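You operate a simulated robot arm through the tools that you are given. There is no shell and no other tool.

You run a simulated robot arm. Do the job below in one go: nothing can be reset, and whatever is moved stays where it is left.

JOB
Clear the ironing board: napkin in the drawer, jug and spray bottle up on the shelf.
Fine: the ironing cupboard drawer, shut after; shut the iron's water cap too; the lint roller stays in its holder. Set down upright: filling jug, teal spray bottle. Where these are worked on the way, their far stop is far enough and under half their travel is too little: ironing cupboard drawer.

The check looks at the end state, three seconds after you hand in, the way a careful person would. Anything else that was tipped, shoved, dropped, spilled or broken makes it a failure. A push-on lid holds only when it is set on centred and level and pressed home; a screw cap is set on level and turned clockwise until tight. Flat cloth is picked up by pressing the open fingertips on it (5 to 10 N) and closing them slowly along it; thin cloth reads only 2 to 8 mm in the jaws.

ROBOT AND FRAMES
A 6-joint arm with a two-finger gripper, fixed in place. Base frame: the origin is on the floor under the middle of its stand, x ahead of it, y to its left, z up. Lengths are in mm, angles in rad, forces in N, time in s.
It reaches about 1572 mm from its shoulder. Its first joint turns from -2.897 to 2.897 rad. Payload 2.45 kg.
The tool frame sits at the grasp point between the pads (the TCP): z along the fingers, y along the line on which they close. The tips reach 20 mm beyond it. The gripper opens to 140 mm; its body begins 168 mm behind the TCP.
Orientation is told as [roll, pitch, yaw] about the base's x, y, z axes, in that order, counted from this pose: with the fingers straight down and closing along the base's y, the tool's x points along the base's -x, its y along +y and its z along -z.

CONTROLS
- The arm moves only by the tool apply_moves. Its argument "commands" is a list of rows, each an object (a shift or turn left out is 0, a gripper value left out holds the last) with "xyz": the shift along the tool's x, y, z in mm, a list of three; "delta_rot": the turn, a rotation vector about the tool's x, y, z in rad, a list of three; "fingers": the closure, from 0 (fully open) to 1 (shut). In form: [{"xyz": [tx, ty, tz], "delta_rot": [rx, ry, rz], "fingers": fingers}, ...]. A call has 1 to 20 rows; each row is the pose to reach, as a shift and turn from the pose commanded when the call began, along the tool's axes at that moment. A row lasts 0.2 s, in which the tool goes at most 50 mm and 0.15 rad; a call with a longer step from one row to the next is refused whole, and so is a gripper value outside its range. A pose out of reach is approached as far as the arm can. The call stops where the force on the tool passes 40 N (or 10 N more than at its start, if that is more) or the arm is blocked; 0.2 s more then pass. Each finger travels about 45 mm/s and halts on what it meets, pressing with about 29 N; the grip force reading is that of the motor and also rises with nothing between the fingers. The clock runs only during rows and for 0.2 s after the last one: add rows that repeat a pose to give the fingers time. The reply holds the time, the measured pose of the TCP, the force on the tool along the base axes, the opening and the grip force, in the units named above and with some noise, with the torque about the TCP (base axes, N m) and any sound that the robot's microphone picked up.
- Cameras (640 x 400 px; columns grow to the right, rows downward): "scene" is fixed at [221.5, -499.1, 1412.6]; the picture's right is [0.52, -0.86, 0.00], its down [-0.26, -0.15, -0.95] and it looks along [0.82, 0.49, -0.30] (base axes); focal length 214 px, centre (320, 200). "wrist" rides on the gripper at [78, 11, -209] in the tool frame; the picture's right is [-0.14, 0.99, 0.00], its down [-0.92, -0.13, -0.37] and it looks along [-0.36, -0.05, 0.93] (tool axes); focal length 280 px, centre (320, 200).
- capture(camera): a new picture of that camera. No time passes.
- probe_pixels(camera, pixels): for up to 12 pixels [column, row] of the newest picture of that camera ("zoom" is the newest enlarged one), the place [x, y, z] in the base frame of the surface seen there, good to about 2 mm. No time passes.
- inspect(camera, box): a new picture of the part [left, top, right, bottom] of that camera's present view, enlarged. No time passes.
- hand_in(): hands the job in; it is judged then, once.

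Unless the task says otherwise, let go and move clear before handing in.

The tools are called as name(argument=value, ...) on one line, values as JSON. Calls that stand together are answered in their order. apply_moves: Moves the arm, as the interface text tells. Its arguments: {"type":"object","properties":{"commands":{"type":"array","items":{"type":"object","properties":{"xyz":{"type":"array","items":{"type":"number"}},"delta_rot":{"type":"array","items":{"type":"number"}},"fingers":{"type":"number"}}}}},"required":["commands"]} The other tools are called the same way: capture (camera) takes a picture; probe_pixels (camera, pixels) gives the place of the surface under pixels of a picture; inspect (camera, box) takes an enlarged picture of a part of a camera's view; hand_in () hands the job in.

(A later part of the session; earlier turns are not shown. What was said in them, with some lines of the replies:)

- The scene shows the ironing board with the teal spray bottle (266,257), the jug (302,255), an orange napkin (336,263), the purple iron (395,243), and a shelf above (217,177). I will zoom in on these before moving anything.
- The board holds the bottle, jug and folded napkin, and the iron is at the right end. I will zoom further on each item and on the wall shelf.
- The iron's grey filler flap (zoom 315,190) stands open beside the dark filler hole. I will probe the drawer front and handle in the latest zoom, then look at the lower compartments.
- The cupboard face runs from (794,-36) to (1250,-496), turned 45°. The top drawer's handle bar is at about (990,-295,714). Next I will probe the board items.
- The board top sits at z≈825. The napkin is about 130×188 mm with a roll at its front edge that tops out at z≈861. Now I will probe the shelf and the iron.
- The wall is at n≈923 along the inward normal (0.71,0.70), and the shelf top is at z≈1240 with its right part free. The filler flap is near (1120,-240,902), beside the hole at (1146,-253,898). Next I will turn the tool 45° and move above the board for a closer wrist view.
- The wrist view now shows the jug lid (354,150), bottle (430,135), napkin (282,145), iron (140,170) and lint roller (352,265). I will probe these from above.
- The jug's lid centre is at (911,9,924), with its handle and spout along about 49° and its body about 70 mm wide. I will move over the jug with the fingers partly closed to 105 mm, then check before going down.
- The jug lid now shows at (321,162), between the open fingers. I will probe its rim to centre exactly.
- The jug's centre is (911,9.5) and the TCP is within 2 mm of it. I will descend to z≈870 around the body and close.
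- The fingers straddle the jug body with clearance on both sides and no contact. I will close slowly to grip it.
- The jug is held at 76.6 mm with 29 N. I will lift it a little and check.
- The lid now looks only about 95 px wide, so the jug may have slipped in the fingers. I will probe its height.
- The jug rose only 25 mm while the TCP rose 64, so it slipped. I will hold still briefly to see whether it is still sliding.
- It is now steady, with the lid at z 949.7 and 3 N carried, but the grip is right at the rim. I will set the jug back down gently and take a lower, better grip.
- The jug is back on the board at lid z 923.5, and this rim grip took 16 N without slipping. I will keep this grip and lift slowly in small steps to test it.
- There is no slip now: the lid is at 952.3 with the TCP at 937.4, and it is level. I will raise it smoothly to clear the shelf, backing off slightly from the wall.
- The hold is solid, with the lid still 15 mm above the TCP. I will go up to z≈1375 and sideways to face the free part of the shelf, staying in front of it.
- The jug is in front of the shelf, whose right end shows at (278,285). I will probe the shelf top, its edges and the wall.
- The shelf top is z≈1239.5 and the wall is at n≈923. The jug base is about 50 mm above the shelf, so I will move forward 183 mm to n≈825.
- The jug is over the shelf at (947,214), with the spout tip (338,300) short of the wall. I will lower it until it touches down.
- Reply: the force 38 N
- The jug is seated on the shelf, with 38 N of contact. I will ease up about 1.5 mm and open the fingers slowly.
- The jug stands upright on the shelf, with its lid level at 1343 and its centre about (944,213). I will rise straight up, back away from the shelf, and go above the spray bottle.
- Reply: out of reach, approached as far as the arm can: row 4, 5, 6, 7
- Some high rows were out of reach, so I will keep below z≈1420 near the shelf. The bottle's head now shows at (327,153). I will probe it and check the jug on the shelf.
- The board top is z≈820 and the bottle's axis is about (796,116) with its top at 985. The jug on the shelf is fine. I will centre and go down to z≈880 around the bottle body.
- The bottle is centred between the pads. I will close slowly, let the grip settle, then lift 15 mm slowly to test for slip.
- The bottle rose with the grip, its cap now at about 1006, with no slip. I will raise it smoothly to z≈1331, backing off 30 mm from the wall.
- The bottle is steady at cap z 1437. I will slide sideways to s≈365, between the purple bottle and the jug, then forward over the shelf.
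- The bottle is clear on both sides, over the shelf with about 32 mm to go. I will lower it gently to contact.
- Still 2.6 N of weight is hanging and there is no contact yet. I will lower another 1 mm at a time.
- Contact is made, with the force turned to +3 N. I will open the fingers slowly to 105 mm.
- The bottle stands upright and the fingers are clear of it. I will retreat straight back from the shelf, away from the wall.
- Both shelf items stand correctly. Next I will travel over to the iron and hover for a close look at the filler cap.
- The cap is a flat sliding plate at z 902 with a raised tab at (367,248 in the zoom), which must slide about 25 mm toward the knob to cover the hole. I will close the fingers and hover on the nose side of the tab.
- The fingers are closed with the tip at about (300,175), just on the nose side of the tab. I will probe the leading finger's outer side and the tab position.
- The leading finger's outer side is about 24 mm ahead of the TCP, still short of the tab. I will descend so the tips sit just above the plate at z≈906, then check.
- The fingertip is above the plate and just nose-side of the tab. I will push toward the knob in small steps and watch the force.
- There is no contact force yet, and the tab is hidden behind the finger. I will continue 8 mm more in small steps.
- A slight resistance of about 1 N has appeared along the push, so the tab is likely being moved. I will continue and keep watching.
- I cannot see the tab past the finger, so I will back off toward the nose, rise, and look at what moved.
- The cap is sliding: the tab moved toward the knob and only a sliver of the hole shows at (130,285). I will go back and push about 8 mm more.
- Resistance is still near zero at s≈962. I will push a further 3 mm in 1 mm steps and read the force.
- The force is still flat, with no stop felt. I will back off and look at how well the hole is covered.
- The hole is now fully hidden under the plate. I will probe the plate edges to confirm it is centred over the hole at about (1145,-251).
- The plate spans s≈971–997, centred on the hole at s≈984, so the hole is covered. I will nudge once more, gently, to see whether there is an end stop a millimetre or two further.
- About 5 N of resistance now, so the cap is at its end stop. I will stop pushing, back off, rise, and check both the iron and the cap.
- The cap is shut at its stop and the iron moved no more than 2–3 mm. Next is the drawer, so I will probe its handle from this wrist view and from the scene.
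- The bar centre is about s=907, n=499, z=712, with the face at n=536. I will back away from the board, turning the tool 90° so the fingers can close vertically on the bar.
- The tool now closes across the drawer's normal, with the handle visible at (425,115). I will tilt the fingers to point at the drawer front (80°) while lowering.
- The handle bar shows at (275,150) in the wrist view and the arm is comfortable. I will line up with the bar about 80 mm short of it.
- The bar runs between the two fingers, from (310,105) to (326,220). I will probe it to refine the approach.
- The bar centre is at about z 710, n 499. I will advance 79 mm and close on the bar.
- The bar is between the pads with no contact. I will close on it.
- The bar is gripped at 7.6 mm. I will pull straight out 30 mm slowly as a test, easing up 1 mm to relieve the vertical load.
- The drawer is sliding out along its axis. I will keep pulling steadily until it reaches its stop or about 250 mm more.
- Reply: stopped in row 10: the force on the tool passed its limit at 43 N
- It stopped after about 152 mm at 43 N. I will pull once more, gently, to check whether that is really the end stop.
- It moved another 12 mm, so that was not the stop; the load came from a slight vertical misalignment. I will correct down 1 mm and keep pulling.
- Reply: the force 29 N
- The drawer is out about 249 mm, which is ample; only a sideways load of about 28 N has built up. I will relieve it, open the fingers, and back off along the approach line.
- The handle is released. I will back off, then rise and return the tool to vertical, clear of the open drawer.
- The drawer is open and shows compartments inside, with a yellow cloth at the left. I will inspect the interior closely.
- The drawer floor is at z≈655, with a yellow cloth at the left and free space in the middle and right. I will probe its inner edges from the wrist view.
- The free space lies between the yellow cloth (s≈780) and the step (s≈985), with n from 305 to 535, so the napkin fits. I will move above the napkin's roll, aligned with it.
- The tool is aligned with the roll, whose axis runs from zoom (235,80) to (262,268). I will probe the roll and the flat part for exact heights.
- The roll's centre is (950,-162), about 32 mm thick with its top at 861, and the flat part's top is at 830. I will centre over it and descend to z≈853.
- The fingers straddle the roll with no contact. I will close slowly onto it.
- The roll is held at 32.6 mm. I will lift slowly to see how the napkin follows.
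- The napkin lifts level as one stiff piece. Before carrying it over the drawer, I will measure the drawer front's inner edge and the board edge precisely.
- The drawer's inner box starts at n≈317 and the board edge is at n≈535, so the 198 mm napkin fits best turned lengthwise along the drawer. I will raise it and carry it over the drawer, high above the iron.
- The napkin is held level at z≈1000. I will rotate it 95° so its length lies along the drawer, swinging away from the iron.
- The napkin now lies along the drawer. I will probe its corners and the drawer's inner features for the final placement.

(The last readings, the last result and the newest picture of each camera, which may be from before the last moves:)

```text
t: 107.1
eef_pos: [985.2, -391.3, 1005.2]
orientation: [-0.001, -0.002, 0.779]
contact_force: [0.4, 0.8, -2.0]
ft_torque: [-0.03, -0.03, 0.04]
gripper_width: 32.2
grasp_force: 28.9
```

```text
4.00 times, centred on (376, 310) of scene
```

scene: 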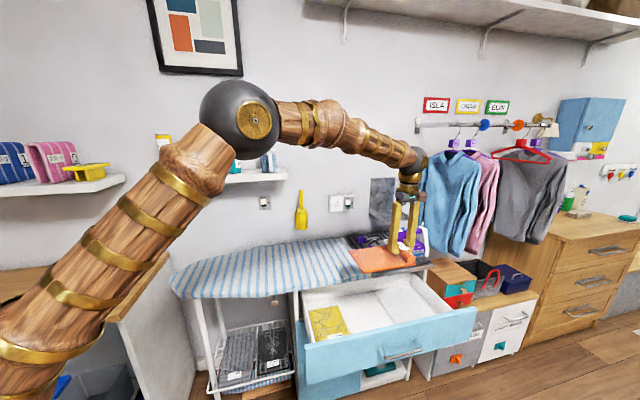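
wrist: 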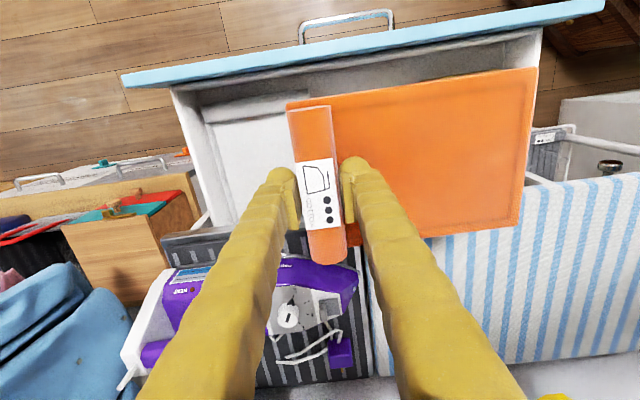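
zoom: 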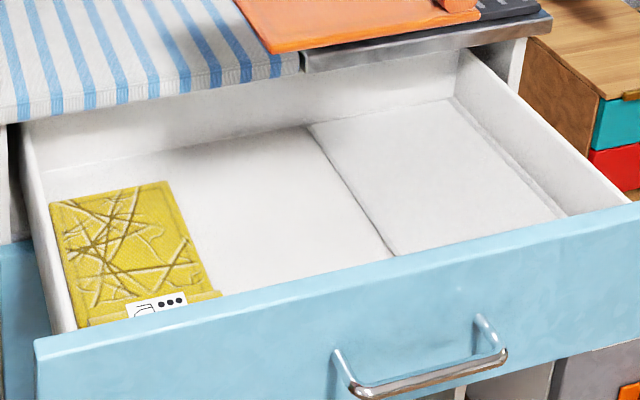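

The drawer also holds a white cloth at the right, leaving free floor for s≈779–983. The napkin fits if its grip point is at s≈962, n≈430. I will shift there and lower most of the way.

apply_moves(commands=[{"xyz": [-2, 4, 5], "fingers": 0.9}, {"xyz": [-4.8, 9, 20], "fingers": 0.9}, {"xyz": [-4.8, 9, 45], "fingers": 0.9}, {"xyz": [-4.8, 9, 75], "fingers": 0.9}, {"xyz": [-4.8, 9, 107], "fingers": 0.9}, {"xyz": [-4.8, 9, 140], "fingers": 0.9}, {"xyz": [-4.8, 9, 172], "fingers": 0.9}, {"xyz": [-4.8, 9, 202], "fingers": 0.9}, {"xyz": [-4.8, 9, 228], "fingers": 0.9}, {"xyz": [-4.8, 9, 250], "fingers": 0.9}, {"xyz": [-4.8, 9, 266], "fingers": 0.9}, {"xyz": [-4.8, 9, 275], "fingers": 0.9}, {"xyz": [-4.8, 9, 275], "fingers": 0.9}])

capture(camera="wrist")

inspect(camera="scene", box=[296, 240, 456, 360])

```text
t: 109.9
eef_pos: [983.1, -378.2, 730.2]
orientation: [0.001, 0.001, 0.778]
contact_force: [0.2, -0.2, -1.1]
ft_torque: [-0.04, -0.04, 0.0]
gripper_width: 32.3
grasp_force: 29.1
```

```text
taken
```

wrist: 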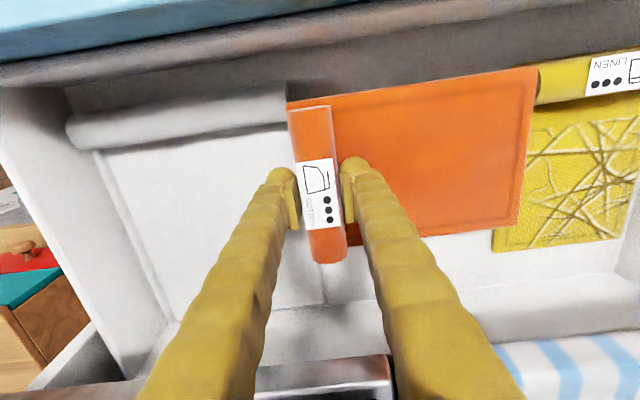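

```text
3.33 times, centred on (376, 300) of scene
```

zoom: 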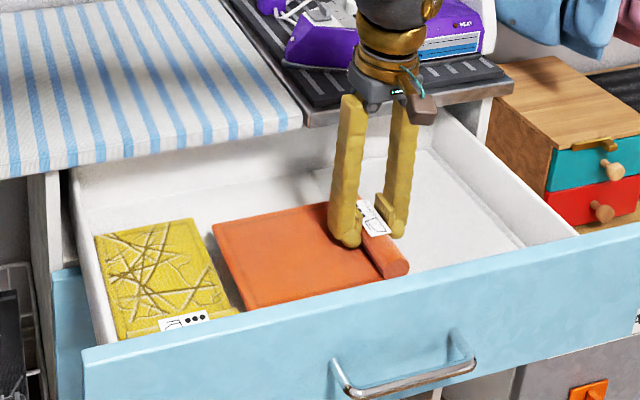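

The napkin hangs just above the floor, between yellow (right in view) and white (left). I will probe edges once more to confirm the gaps before setting down.

probe_pixels(camera="wrist", pixels=[[498, 243], [540, 110], [530, 76], [516, 222], [318, 285], [322, 300], [284, 110], [120, 130], [292, 106], [333, 262], [500, 280], [300, 290]])

```text
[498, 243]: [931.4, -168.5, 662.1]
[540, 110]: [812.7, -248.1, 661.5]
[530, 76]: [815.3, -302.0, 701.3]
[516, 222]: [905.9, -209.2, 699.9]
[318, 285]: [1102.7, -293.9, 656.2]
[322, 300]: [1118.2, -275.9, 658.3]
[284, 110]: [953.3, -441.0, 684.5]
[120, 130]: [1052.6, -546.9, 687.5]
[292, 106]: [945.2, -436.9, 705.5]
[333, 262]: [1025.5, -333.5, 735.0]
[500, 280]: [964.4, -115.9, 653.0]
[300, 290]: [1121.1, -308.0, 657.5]
```

The white cloth's roll end (z 684, s≈984, n≈367) is close to the napkin's corner. I will shift 18 mm further back into the drawer, then lower to the floor.

apply_moves(commands=[{"xyz": [-6, 0, 0], "fingers": 0.9}, {"xyz": [-14, 0, 0], "fingers": 0.9}, {"xyz": [-18, 0, 5], "fingers": 0.9}, {"xyz": [-18, 0, 15], "fingers": 0.9}, {"xyz": [-18, 0, 25], "fingers": 0.9}, {"xyz": [-18, 0, 33], "fingers": 0.9}, {"xyz": [-18, 0, 38], "fingers": 0.9}, {"xyz": [-18, 0, 41], "fingers": 0.9}, {"xyz": [-18, 0, 43], "fingers": 0.9}, {"xyz": [-18, 0, 43], "fingers": 0.9}])

capture(camera="wrist")

```text
t: 111.8
eef_pos: [995.4, -368.0, 690.9]
orientation: [-0.001, -0.002, 0.778]
contact_force: [-1.5, 1.7, 9.7]
ft_torque: [-0.08, 0.1, -0.01]
gripper_width: 32.3
grasp_force: 28.3
stopped in row 9: the force on the tool passed its limit at 44 N (the readings are from after the stop); the commanded pose is now the measured one
```

```text
taken
```

wrist: 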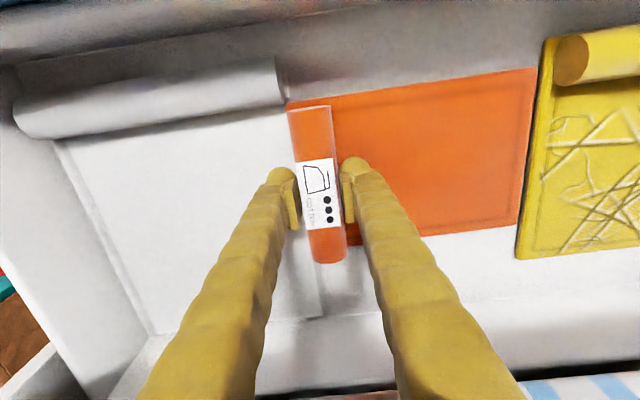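

It touched at TCP z 691, so the napkin's bottom is at 658, resting on the white cloth's edge. I will measure the gaps on both sides.

probe_pixels(camera="wrist", pixels=[[520, 252], [538, 110], [546, 60], [530, 140], [532, 78], [515, 222], [318, 312], [310, 290], [284, 90], [280, 70], [293, 110], [325, 300]])

inspect(camera="wrist", box=[260, 40, 400, 330])

inspect(camera="scene", box=[306, 270, 434, 350])

```text
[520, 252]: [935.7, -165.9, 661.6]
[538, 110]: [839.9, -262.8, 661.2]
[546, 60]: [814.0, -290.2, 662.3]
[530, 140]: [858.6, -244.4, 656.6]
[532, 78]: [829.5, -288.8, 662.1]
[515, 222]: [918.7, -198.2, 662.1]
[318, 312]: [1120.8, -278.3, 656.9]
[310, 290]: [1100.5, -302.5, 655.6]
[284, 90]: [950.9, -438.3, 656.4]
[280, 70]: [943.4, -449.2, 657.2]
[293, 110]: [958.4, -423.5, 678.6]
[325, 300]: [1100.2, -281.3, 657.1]
```

```text
1.38 times, centred on (330, 185) of wrist
```

zoom: 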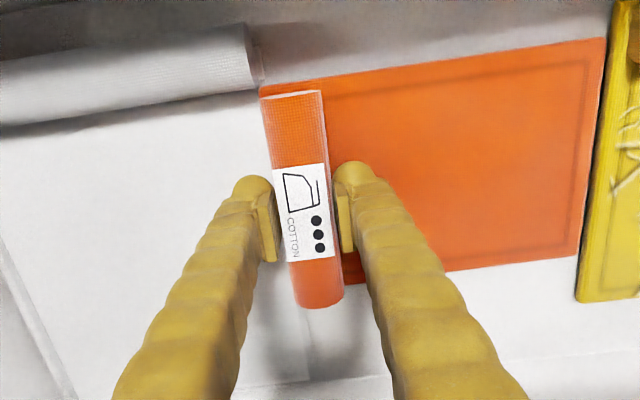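

```text
5.00 times, centred on (370, 310) of scene
```

zoom: 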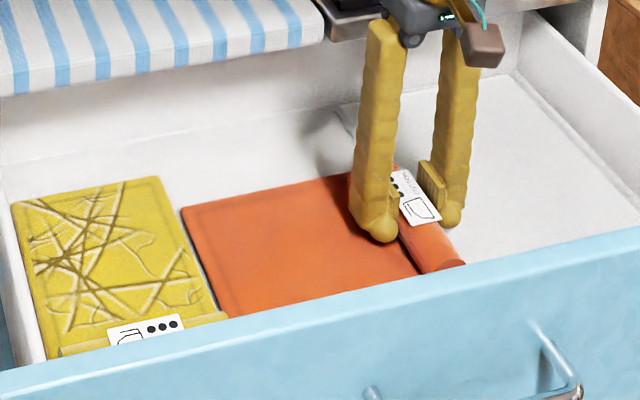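

The napkin's far end is on the floor (top z 662) and its near edge overlaps the white cloth's rim by only a few millimetres. That is stable, so I will open the fingers slowly.

apply_moves(commands=[{"xyz": [0, 0, 0], "fingers": 0.8}, {"xyz": [0, 0, 0], "fingers": 0.76}, {"xyz": [0, 0, 0], "fingers": 0.73}, {"xyz": [0, 0, 0], "fingers": 0.7}, {"xyz": [0, 0, 0], "fingers": 0.66}, {"xyz": [0, 0, 0], "fingers": 0.63}, {"xyz": [0, 0, 0], "fingers": 0.63}])

capture(camera="wrist")

```text
t: 113.4
eef_pos: [996.1, -366.9, 689.7]
orientation: [-0.002, -0.003, 0.777]
contact_force: [0.3, 0.2, -0.4]
ft_torque: [-0.03, -0.02, -0.01]
gripper_width: 51.9
grasp_force: 0.1
```

```text
taken
```

wrist: 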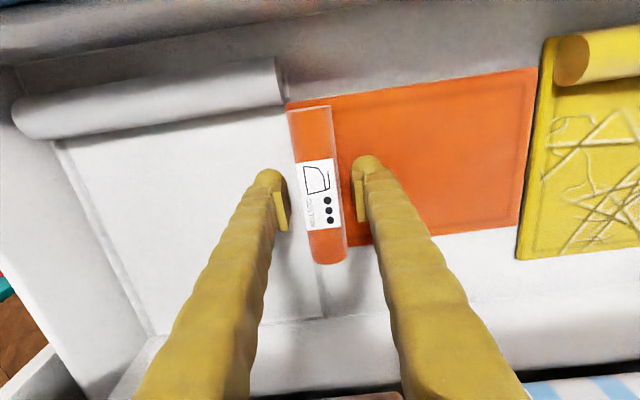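

The napkin is released and lies in the drawer. I will rise straight up out of it.

apply_moves(commands=[{"xyz": [0, 0, -8]}, {"xyz": [0, 0, -25]}, {"xyz": [0, 0, -55]}, {"xyz": [0, 0, -90]}, {"xyz": [0, 0, -128]}, {"xyz": [0, 0, -166]}, {"xyz": [0, 0, -204]}, {"xyz": [0, 0, -242]}, {"xyz": [0, 0, -278]}, {"xyz": [0, 0, -308]}, {"xyz": [0, 0, -328]}, {"xyz": [0, 0, -335]}, {"xyz": [0, 0, -335]}])

capture(camera="wrist")

inspect(camera="scene", box=[290, 250, 482, 370])

```text
t: 116.2
eef_pos: [996.3, -367.7, 1025.4]
orientation: [0.0, -0.001, 0.779]
contact_force: [-0.1, 0.6, 0.3]
ft_torque: [-0.02, -0.02, 0.02]
gripper_width: 52.0
grasp_force: 0.0
```

```text
taken
```

wrist: 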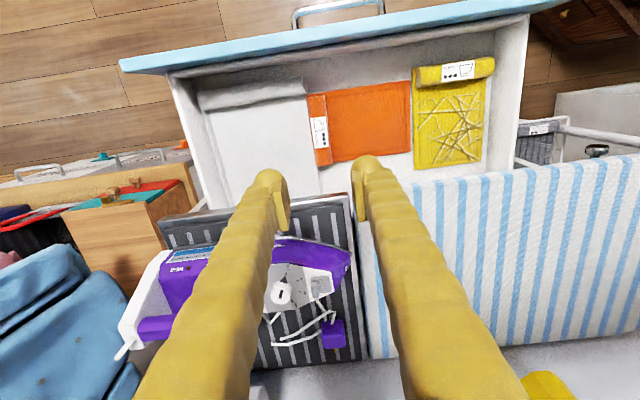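

```text
3.33 times, centred on (386, 310) of scene
```

zoom: 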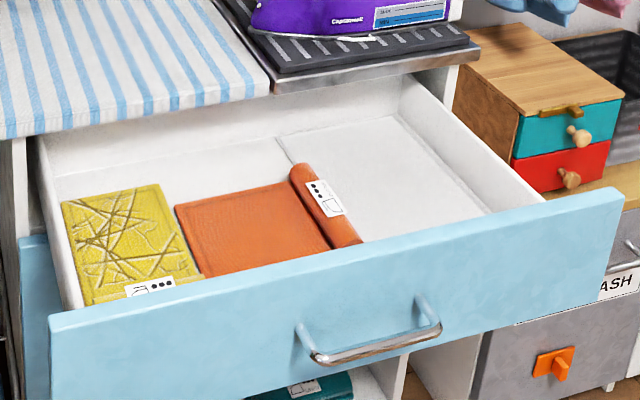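

The napkin lies neatly between the yellow and white cloths. Next I will close the drawer, so I am moving back to the room side while turning the tool for the push.

apply_moves(commands=[{"xyz": [10, 1, -3], "delta_rot": [0, 0, 0.06], "fingers": 0.6}, {"xyz": [32, 5, -8], "delta_rot": [0, 0, 0.18], "fingers": 0.6}, {"xyz": [60, 10, -12], "delta_rot": [0, 0, 0.31], "fingers": 0.6}, {"xyz": [90, 15, -16], "delta_rot": [0, 0, 0.44], "fingers": 0.6}, {"xyz": [120, 20, -20], "delta_rot": [0, 0, 0.57], "fingers": 0.6}, {"xyz": [150, 26, -25], "delta_rot": [0, 0, 0.7], "fingers": 0.6}, {"xyz": [180, 31, -30], "delta_rot": [0, 0, 0.83], "fingers": 0.6}, {"xyz": [210, 36, -35], "delta_rot": [0, 0, 0.96], "fingers": 0.6}, {"xyz": [240, 41, -40], "delta_rot": [0, 0, 1.09], "fingers": 0.6}, {"xyz": [268, 46, -45], "delta_rot": [0, 0, 1.22], "fingers": 0.6}, {"xyz": [290, 50, -50], "delta_rot": [0, 0, 1.35], "fingers": 0.6}, {"xyz": [305, 52, -53], "delta_rot": [0, 0, 1.47], "fingers": 0.6}, {"xyz": [311, 53, -53], "delta_rot": [0, 0, 1.571], "fingers": 0.6}, {"xyz": [311, 53, -53], "delta_rot": [0, 0, 1.571], "fingers": 0.6}])

```text
t: 119.2
eef_pos: [736.1, -547.8, 1076.9]
orientation: [0.002, -0.002, -0.793]
contact_force: [0.5, 0.1, 0.4]
ft_torque: [0.01, 0.01, -0.03]
gripper_width: 55.9
grasp_force: 0.1
```

Now I will tilt the tool down to point at the drawer front, in front of the handle.

apply_moves(commands=[{"xyz": [0, 0, 15], "delta_rot": [-0.06, 0, 0]}, {"xyz": [0, 0, 42], "delta_rot": [-0.17, 0, 0]}, {"xyz": [0, 0, 74], "delta_rot": [-0.29, 0, 0]}, {"xyz": [0, 0, 108], "delta_rot": [-0.42, 0, 0]}, {"xyz": [0, 0, 142], "delta_rot": [-0.55, 0, 0]}, {"xyz": [0, 0, 176], "delta_rot": [-0.68, 0, 0]}, {"xyz": [0, 0, 210], "delta_rot": [-0.81, 0, 0]}, {"xyz": [0, 0, 244], "delta_rot": [-0.94, 0, 0]}, {"xyz": [0, 0, 278], "delta_rot": [-1.07, 0, 0]}, {"xyz": [0, 0, 310], "delta_rot": [-1.2, 0, 0]}, {"xyz": [0, 0, 335], "delta_rot": [-1.32, 0, 0]}, {"xyz": [0, 0, 349], "delta_rot": [-1.4, 0, 0]}, {"xyz": [0, 0, 349], "delta_rot": [-1.4, 0, 0]}])

capture(camera="wrist")

probe_pixels(camera="wrist", pixels=[[315, 150], [317, 165], [345, 165], [290, 165]])

```text
t: 122.0
eef_pos: [738.3, -547.4, 729.5]
orientation: [1.403, -0.002, -0.791]
contact_force: [0.6, 0.3, 0.7]
ft_torque: [-0.03, -0.02, -0.04]
gripper_width: 56.1
grasp_force: 0.0
```

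```text
taken
```

wrist: 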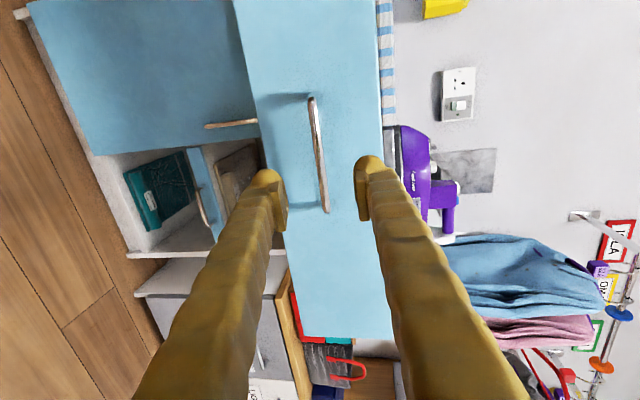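

```text
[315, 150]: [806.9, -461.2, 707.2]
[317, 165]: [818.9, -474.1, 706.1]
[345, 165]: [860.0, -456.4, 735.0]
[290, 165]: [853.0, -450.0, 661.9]
```

The bar (317,165) is centred between the open fingers. I will advance so the fingers straddle the bar and the tips come up to the drawer face.

apply_moves(commands=[{"xyz": [0, 0, 10], "fingers": 0.6}, {"xyz": [0, 0, 30], "fingers": 0.6}, {"xyz": [0, 0, 55], "fingers": 0.6}, {"xyz": [0, 0, 80], "fingers": 0.6}, {"xyz": [0, 0, 100], "fingers": 0.6}, {"xyz": [0, 0, 115], "fingers": 0.6}, {"xyz": [0, 0, 122], "fingers": 0.6}, {"xyz": [0, 0, 122], "fingers": 0.6}])

capture(camera="wrist")

```text
t: 123.8
eef_pos: [824.3, -463.4, 708.7]
orientation: [1.401, -0.003, -0.793]
contact_force: [0.5, 0.0, 0.1]
ft_torque: [0.02, -0.01, 0.01]
gripper_width: 56.0
grasp_force: 0.0
```

```text
taken
```

wrist: 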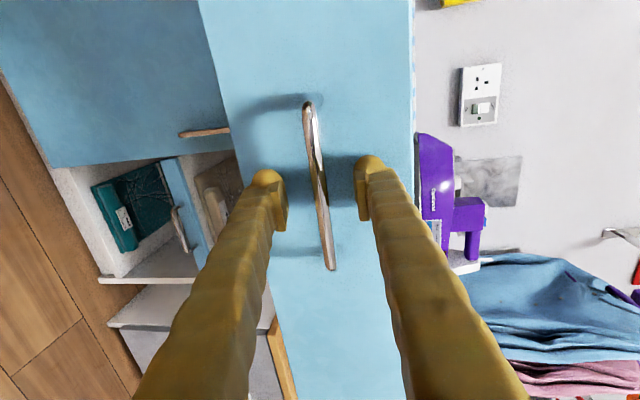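

The fingers straddle the bar with the tips about 9 mm from the face. I will push straight in along the drawer's axis at a steady pace.

apply_moves(commands=[{"xyz": [0, 0.7, 4], "fingers": 0.6}, {"xyz": [0, 1.4, 8], "fingers": 0.6}, {"xyz": [0, 2.1, 12], "fingers": 0.6}, {"xyz": [0, 2.9, 17], "fingers": 0.6}, {"xyz": [0, 4.1, 24], "fingers": 0.6}, {"xyz": [0, 5.5, 32], "fingers": 0.6}, {"xyz": [0, 6.9, 40], "fingers": 0.6}, {"xyz": [0, 8.3, 48], "fingers": 0.6}, {"xyz": [0, 9.7, 56], "fingers": 0.6}, {"xyz": [0, 11.0, 64], "fingers": 0.6}, {"xyz": [0, 12.4, 72], "fingers": 0.6}, {"xyz": [0, 13.8, 80], "fingers": 0.6}, {"xyz": [0, 15.2, 88], "fingers": 0.6}, {"xyz": [0, 16.6, 96], "fingers": 0.6}, {"xyz": [0, 17.9, 104], "fingers": 0.6}, {"xyz": [0, 19.3, 112], "fingers": 0.6}, {"xyz": [0, 20.7, 120], "fingers": 0.6}, {"xyz": [0, 22.1, 128], "fingers": 0.6}, {"xyz": [0, 23.5, 136], "fingers": 0.6}, {"xyz": [0, 24.8, 144], "fingers": 0.6}])

capture(camera="wrist")

```text
t: 128.0
eef_pos: [926.0, -360.7, 709.1]
orientation: [1.401, -0.002, -0.793]
contact_force: [0.5, 0.4, -0.5]
ft_torque: [0.05, 0.03, 0.0]
gripper_width: 55.8
grasp_force: 0.0
```

```text
taken
```

wrist: 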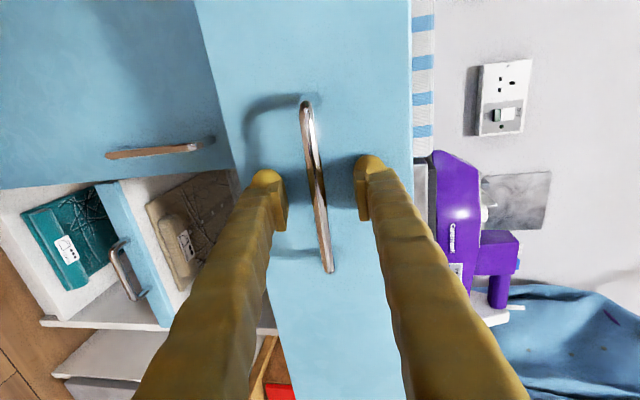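

The drawer is sliding in smoothly. I will push the remaining ~110 mm, slowing at the end.

apply_moves(commands=[{"xyz": [0, 0.9, 5], "fingers": 0.6}, {"xyz": [0, 2.1, 12], "fingers": 0.6}, {"xyz": [0, 3.5, 20], "fingers": 0.6}, {"xyz": [0, 4.8, 28], "fingers": 0.6}, {"xyz": [0, 6.2, 36], "fingers": 0.6}, {"xyz": [0, 7.6, 44], "fingers": 0.6}, {"xyz": [0, 9.0, 52], "fingers": 0.6}, {"xyz": [0, 10.3, 60], "fingers": 0.6}, {"xyz": [0, 11.7, 68], "fingers": 0.6}, {"xyz": [0, 13.1, 76], "fingers": 0.6}, {"xyz": [0, 14.5, 84], "fingers": 0.6}, {"xyz": [0, 15.7, 91], "fingers": 0.6}, {"xyz": [0, 16.7, 97], "fingers": 0.6}, {"xyz": [0, 17.6, 102], "fingers": 0.6}, {"xyz": [0, 18.2, 106], "fingers": 0.6}])

capture(camera="wrist")

```text
t: 131.3
eef_pos: [1002.0, -287.9, 708.1]
orientation: [1.402, 0.0, -0.794]
contact_force: [-7.4, -3.5, 1.0]
ft_torque: [0.15, -0.28, 0.13]
gripper_width: 56.5
grasp_force: 0.1
stopped in row 15: the force on the tool passed its limit at 44 N (the readings are from after the stop); the commanded pose is now the measured one
```

```text
taken
```

wrist: 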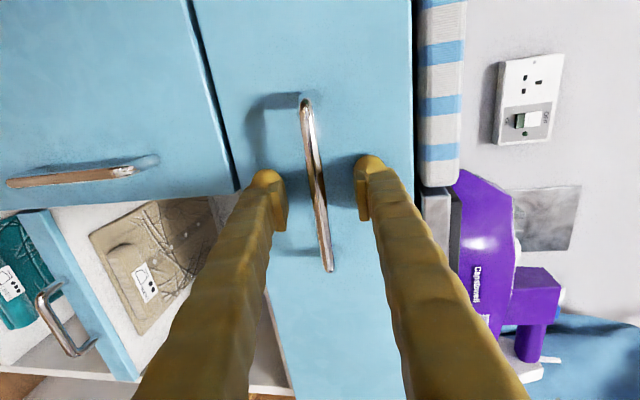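

It stopped at 44 N with the face near n≈536, which is the shut position. I will verify by probing the drawer face against the door face and the original values.

probe_pixels(camera="wrist", pixels=[[230, 60], [260, 130], [380, 100], [340, 300], [300, 330], [120, 60], [160, 130], [313, 160], [180, 60], [345, 60]])

```text
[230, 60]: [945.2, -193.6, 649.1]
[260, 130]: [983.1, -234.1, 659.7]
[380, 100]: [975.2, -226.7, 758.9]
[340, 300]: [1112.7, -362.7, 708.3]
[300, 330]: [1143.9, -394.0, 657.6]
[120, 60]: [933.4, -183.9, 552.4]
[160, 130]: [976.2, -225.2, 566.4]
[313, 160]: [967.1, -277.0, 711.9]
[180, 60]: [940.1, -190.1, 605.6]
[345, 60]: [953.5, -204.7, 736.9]
```

The face reads n≈535 and the bar 492.7, both matching the original closed positions. I will give one last gentle press to be sure it is home, then back off.

apply_moves(commands=[{"xyz": [0, 0.17, 1], "fingers": 0.6}, {"xyz": [0, 0.35, 2], "fingers": 0.6}])

apply_moves(commands=[{"xyz": [0, 0, -8], "fingers": 0.6}, {"xyz": [0, 0, -25], "fingers": 0.6}, {"xyz": [0, 0, -55], "fingers": 0.6}, {"xyz": [0, 0, -90], "fingers": 0.6}, {"xyz": [0, 0, -125], "fingers": 0.6}, {"xyz": [0, 0, -150], "fingers": 0.6}, {"xyz": [0, 0, -150], "fingers": 0.6}])

capture(camera="wrist")

capture(camera="scene")

```text
t: 131.9
eef_pos: [1001.7, -288.6, 708.9]
orientation: [1.401, 0.0, -0.794]
contact_force: [-8.3, -4.1, 1.8]
ft_torque: [0.19, -0.29, 0.11]
gripper_width: 56.3
grasp_force: 1.0
stopped in row 2: the force on the tool passed its limit at 43 N (the readings are from after the stop); the commanded pose is now the measured one
```

```text
t: 133.5
eef_pos: [896.5, -390.5, 734.3]
orientation: [1.402, 0.001, -0.795]
contact_force: [-0.1, -1.1, 0.5]
ft_torque: [0.01, -0.01, 0.02]
gripper_width: 55.8
grasp_force: 0.1
```

```text
taken
```

wrist: 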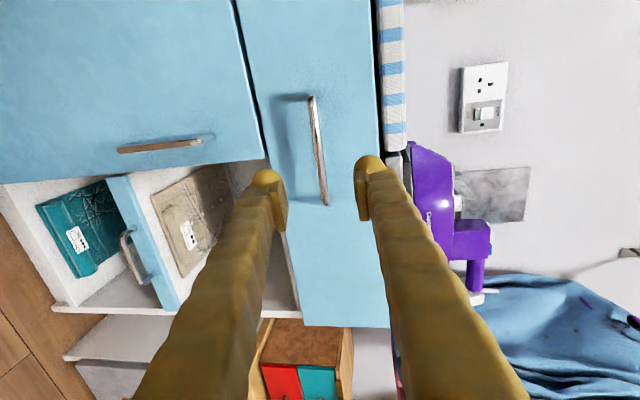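

```text
taken
```

scene: 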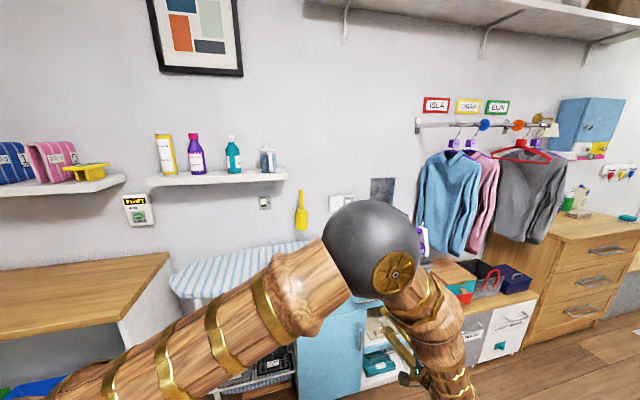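

The drawer is shut. I will move clear, retreating and returning the tool to vertical at height.

apply_moves(commands=[{"xyz": [0, 0, -20]}, {"xyz": [0, 0, -55]}, {"xyz": [0, 0, -95]}, {"xyz": [0, 5, -130]}, {"xyz": [0, 25, -155], "delta_rot": [0.1, 0, 0]}, {"xyz": [0, 55, -170], "delta_rot": [0.23, 0, 0]}, {"xyz": [0, 90, -180], "delta_rot": [0.36, 0, 0]}, {"xyz": [0, 125, -186], "delta_rot": [0.49, 0, 0]}, {"xyz": [0, 160, -192], "delta_rot": [0.62, 0, 0]}, {"xyz": [0, 195, -198], "delta_rot": [0.75, 0, 0]}, {"xyz": [0, 230, -204], "delta_rot": [0.88, 0, 0]}, {"xyz": [0, 265, -210], "delta_rot": [1.01, 0, 0]}, {"xyz": [0, 300, -216], "delta_rot": [1.14, 0, 0]}, {"xyz": [0, 325, -220], "delta_rot": [1.27, 0, 0]}, {"xyz": [0, 345, -223], "delta_rot": [1.401, 0, 0]}, {"xyz": [0, 345, -223], "delta_rot": [1.401, 0, 0]}])

capture(camera="scene")

```text
t: 136.9
eef_pos: [780.8, -504.7, 1112.3]
orientation: [-0.002, 0.001, -0.794]
contact_force: [-0.5, -0.3, 0.4]
ft_torque: [-0.03, 0.04, -0.01]
gripper_width: 56.3
grasp_force: 0.1
```

```text
taken
```

scene: 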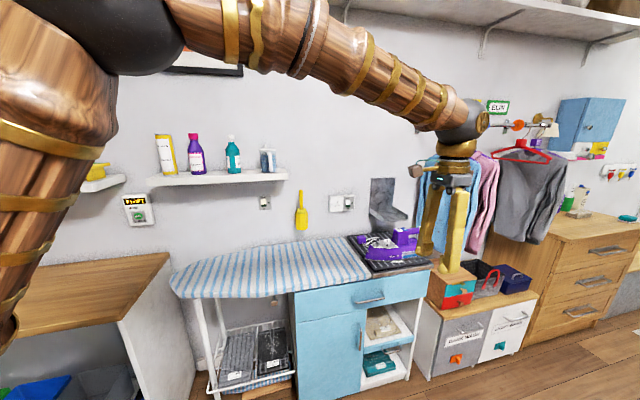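

Everything looks in place. I will move the arm well clear toward its starting position and check the final scene in detail.

apply_moves(commands=[{"xyz": [10, 1, -20], "delta_rot": [0, 0, -0.05]}, {"xyz": [30, 3, -50], "delta_rot": [0, 0, -0.1]}, {"xyz": [58, 6, -82], "delta_rot": [0, 0, -0.16]}, {"xyz": [88, 9, -112], "delta_rot": [0, 0, -0.22]}, {"xyz": [120, 12, -142], "delta_rot": [0, 0, -0.28]}, {"xyz": [152, 15, -172], "delta_rot": [0, 0, -0.34]}, {"xyz": [184, 18, -200], "delta_rot": [0, 0, -0.4]}, {"xyz": [216, 21, -226], "delta_rot": [0, 0, -0.46]}, {"xyz": [248, 24, -252], "delta_rot": [0, 0, -0.52]}, {"xyz": [280, 28, -278], "delta_rot": [0, 0, -0.58]}, {"xyz": [312, 31, -302], "delta_rot": [0, 0, -0.64]}, {"xyz": [344, 34, -324], "delta_rot": [0, 0, -0.7]}, {"xyz": [372, 37, -342], "delta_rot": [0, 0, -0.76]}, {"xyz": [390, 39, -354], "delta_rot": [0, 0, -0.79]}, {"xyz": [395, 39, -358], "delta_rot": [0, 0, -0.794]}, {"xyz": [395, 39, -358], "delta_rot": [0, 0, -0.794]}])

capture(camera="scene")

inspect(camera="scene", box=[130, 110, 306, 220])

inspect(camera="scene", box=[280, 210, 456, 330])

inspect(camera="scene", box=[345, 215, 441, 275])

```text
t: 140.3
eef_pos: [531.6, -195.9, 1470.1]
orientation: [0.0, -0.002, 0.001]
contact_force: [-0.2, 0.2, -1.4]
ft_torque: [-0.01, 0.03, -0.03]
gripper_width: 56.0
grasp_force: 0.1
```

```text
taken
```

scene: 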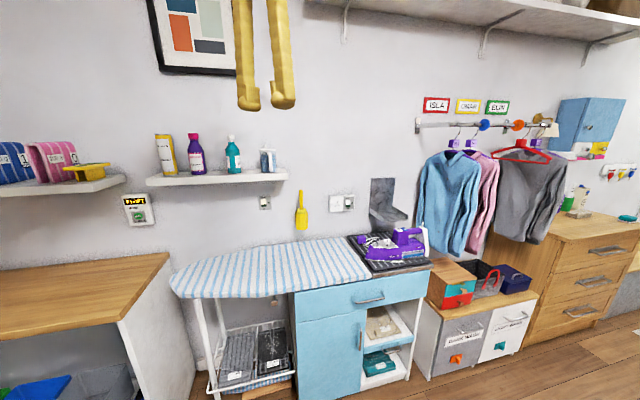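

```text
3.64 times, centred on (218, 165) of scene
```

zoom: 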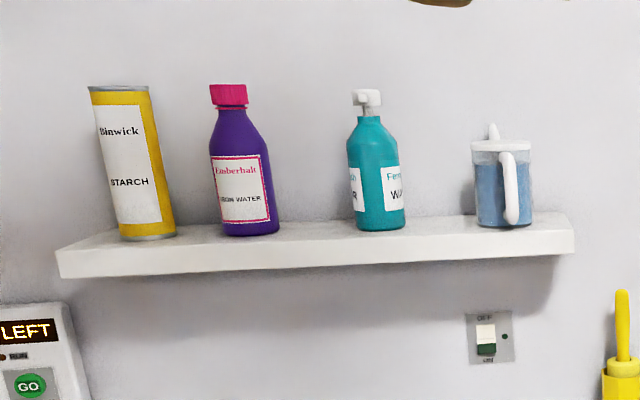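

```text
3.33 times, centred on (368, 270) of scene
```

zoom: 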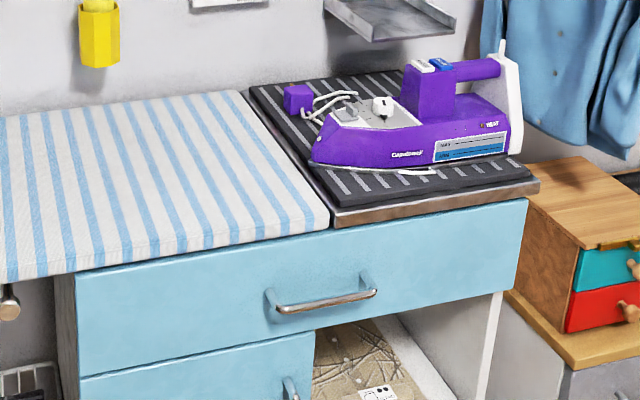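

```text
6.67 times, centred on (393, 245) of scene
```

zoom: 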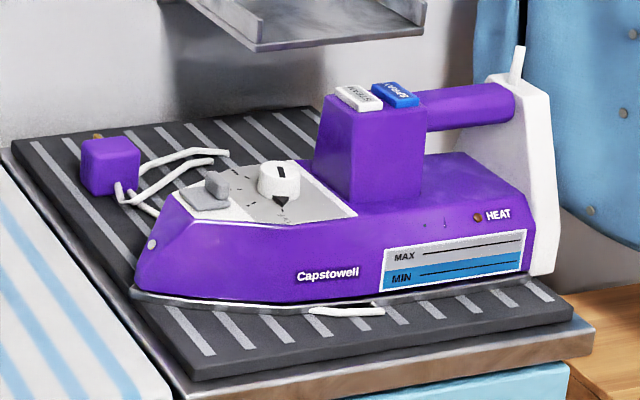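

The final views show the board empty, and the jug and teal bottle upright on the shelf beside the starch and iron water. The drawer is shut, the iron's cap is over its hole, the lint roller is in its holder, and the arm is clear. I am handing in.

hand_in()

```text
The job is handed in.
```

The ironing board is cleared and I've handed the job in; I haven't seen the check's verdict.

- **Napkin:** it is in the ironing cupboard drawer, between the yellow and white cloths already there. One edge rests a few millimetres over the rim of the white cloth.
- **Drawer:** I pulled it out about 249 mm, short of its far stop but well over half of any travel the cupboard's depth allows. I pushed it back until it met firm resistance, and the front reads at its original shut position.
- **Jug and teal spray bottle:** both stand upright on the shelf, next to the starch and the iron water. The jug slipped a little in the fingers on the first lift, about 25 mm above the board. I set it back down and re-gripped near the lid, and saw no spill or tipping.
- **Iron's water cap:** it is slid fully over the filler hole to its end stop. That last push appears to have moved the iron about 2–3 mm on its mat.
- **Lint roller:** I left it untouched in its holder.

The gripper is empty and the arm is back at its starting position, clear of everything.
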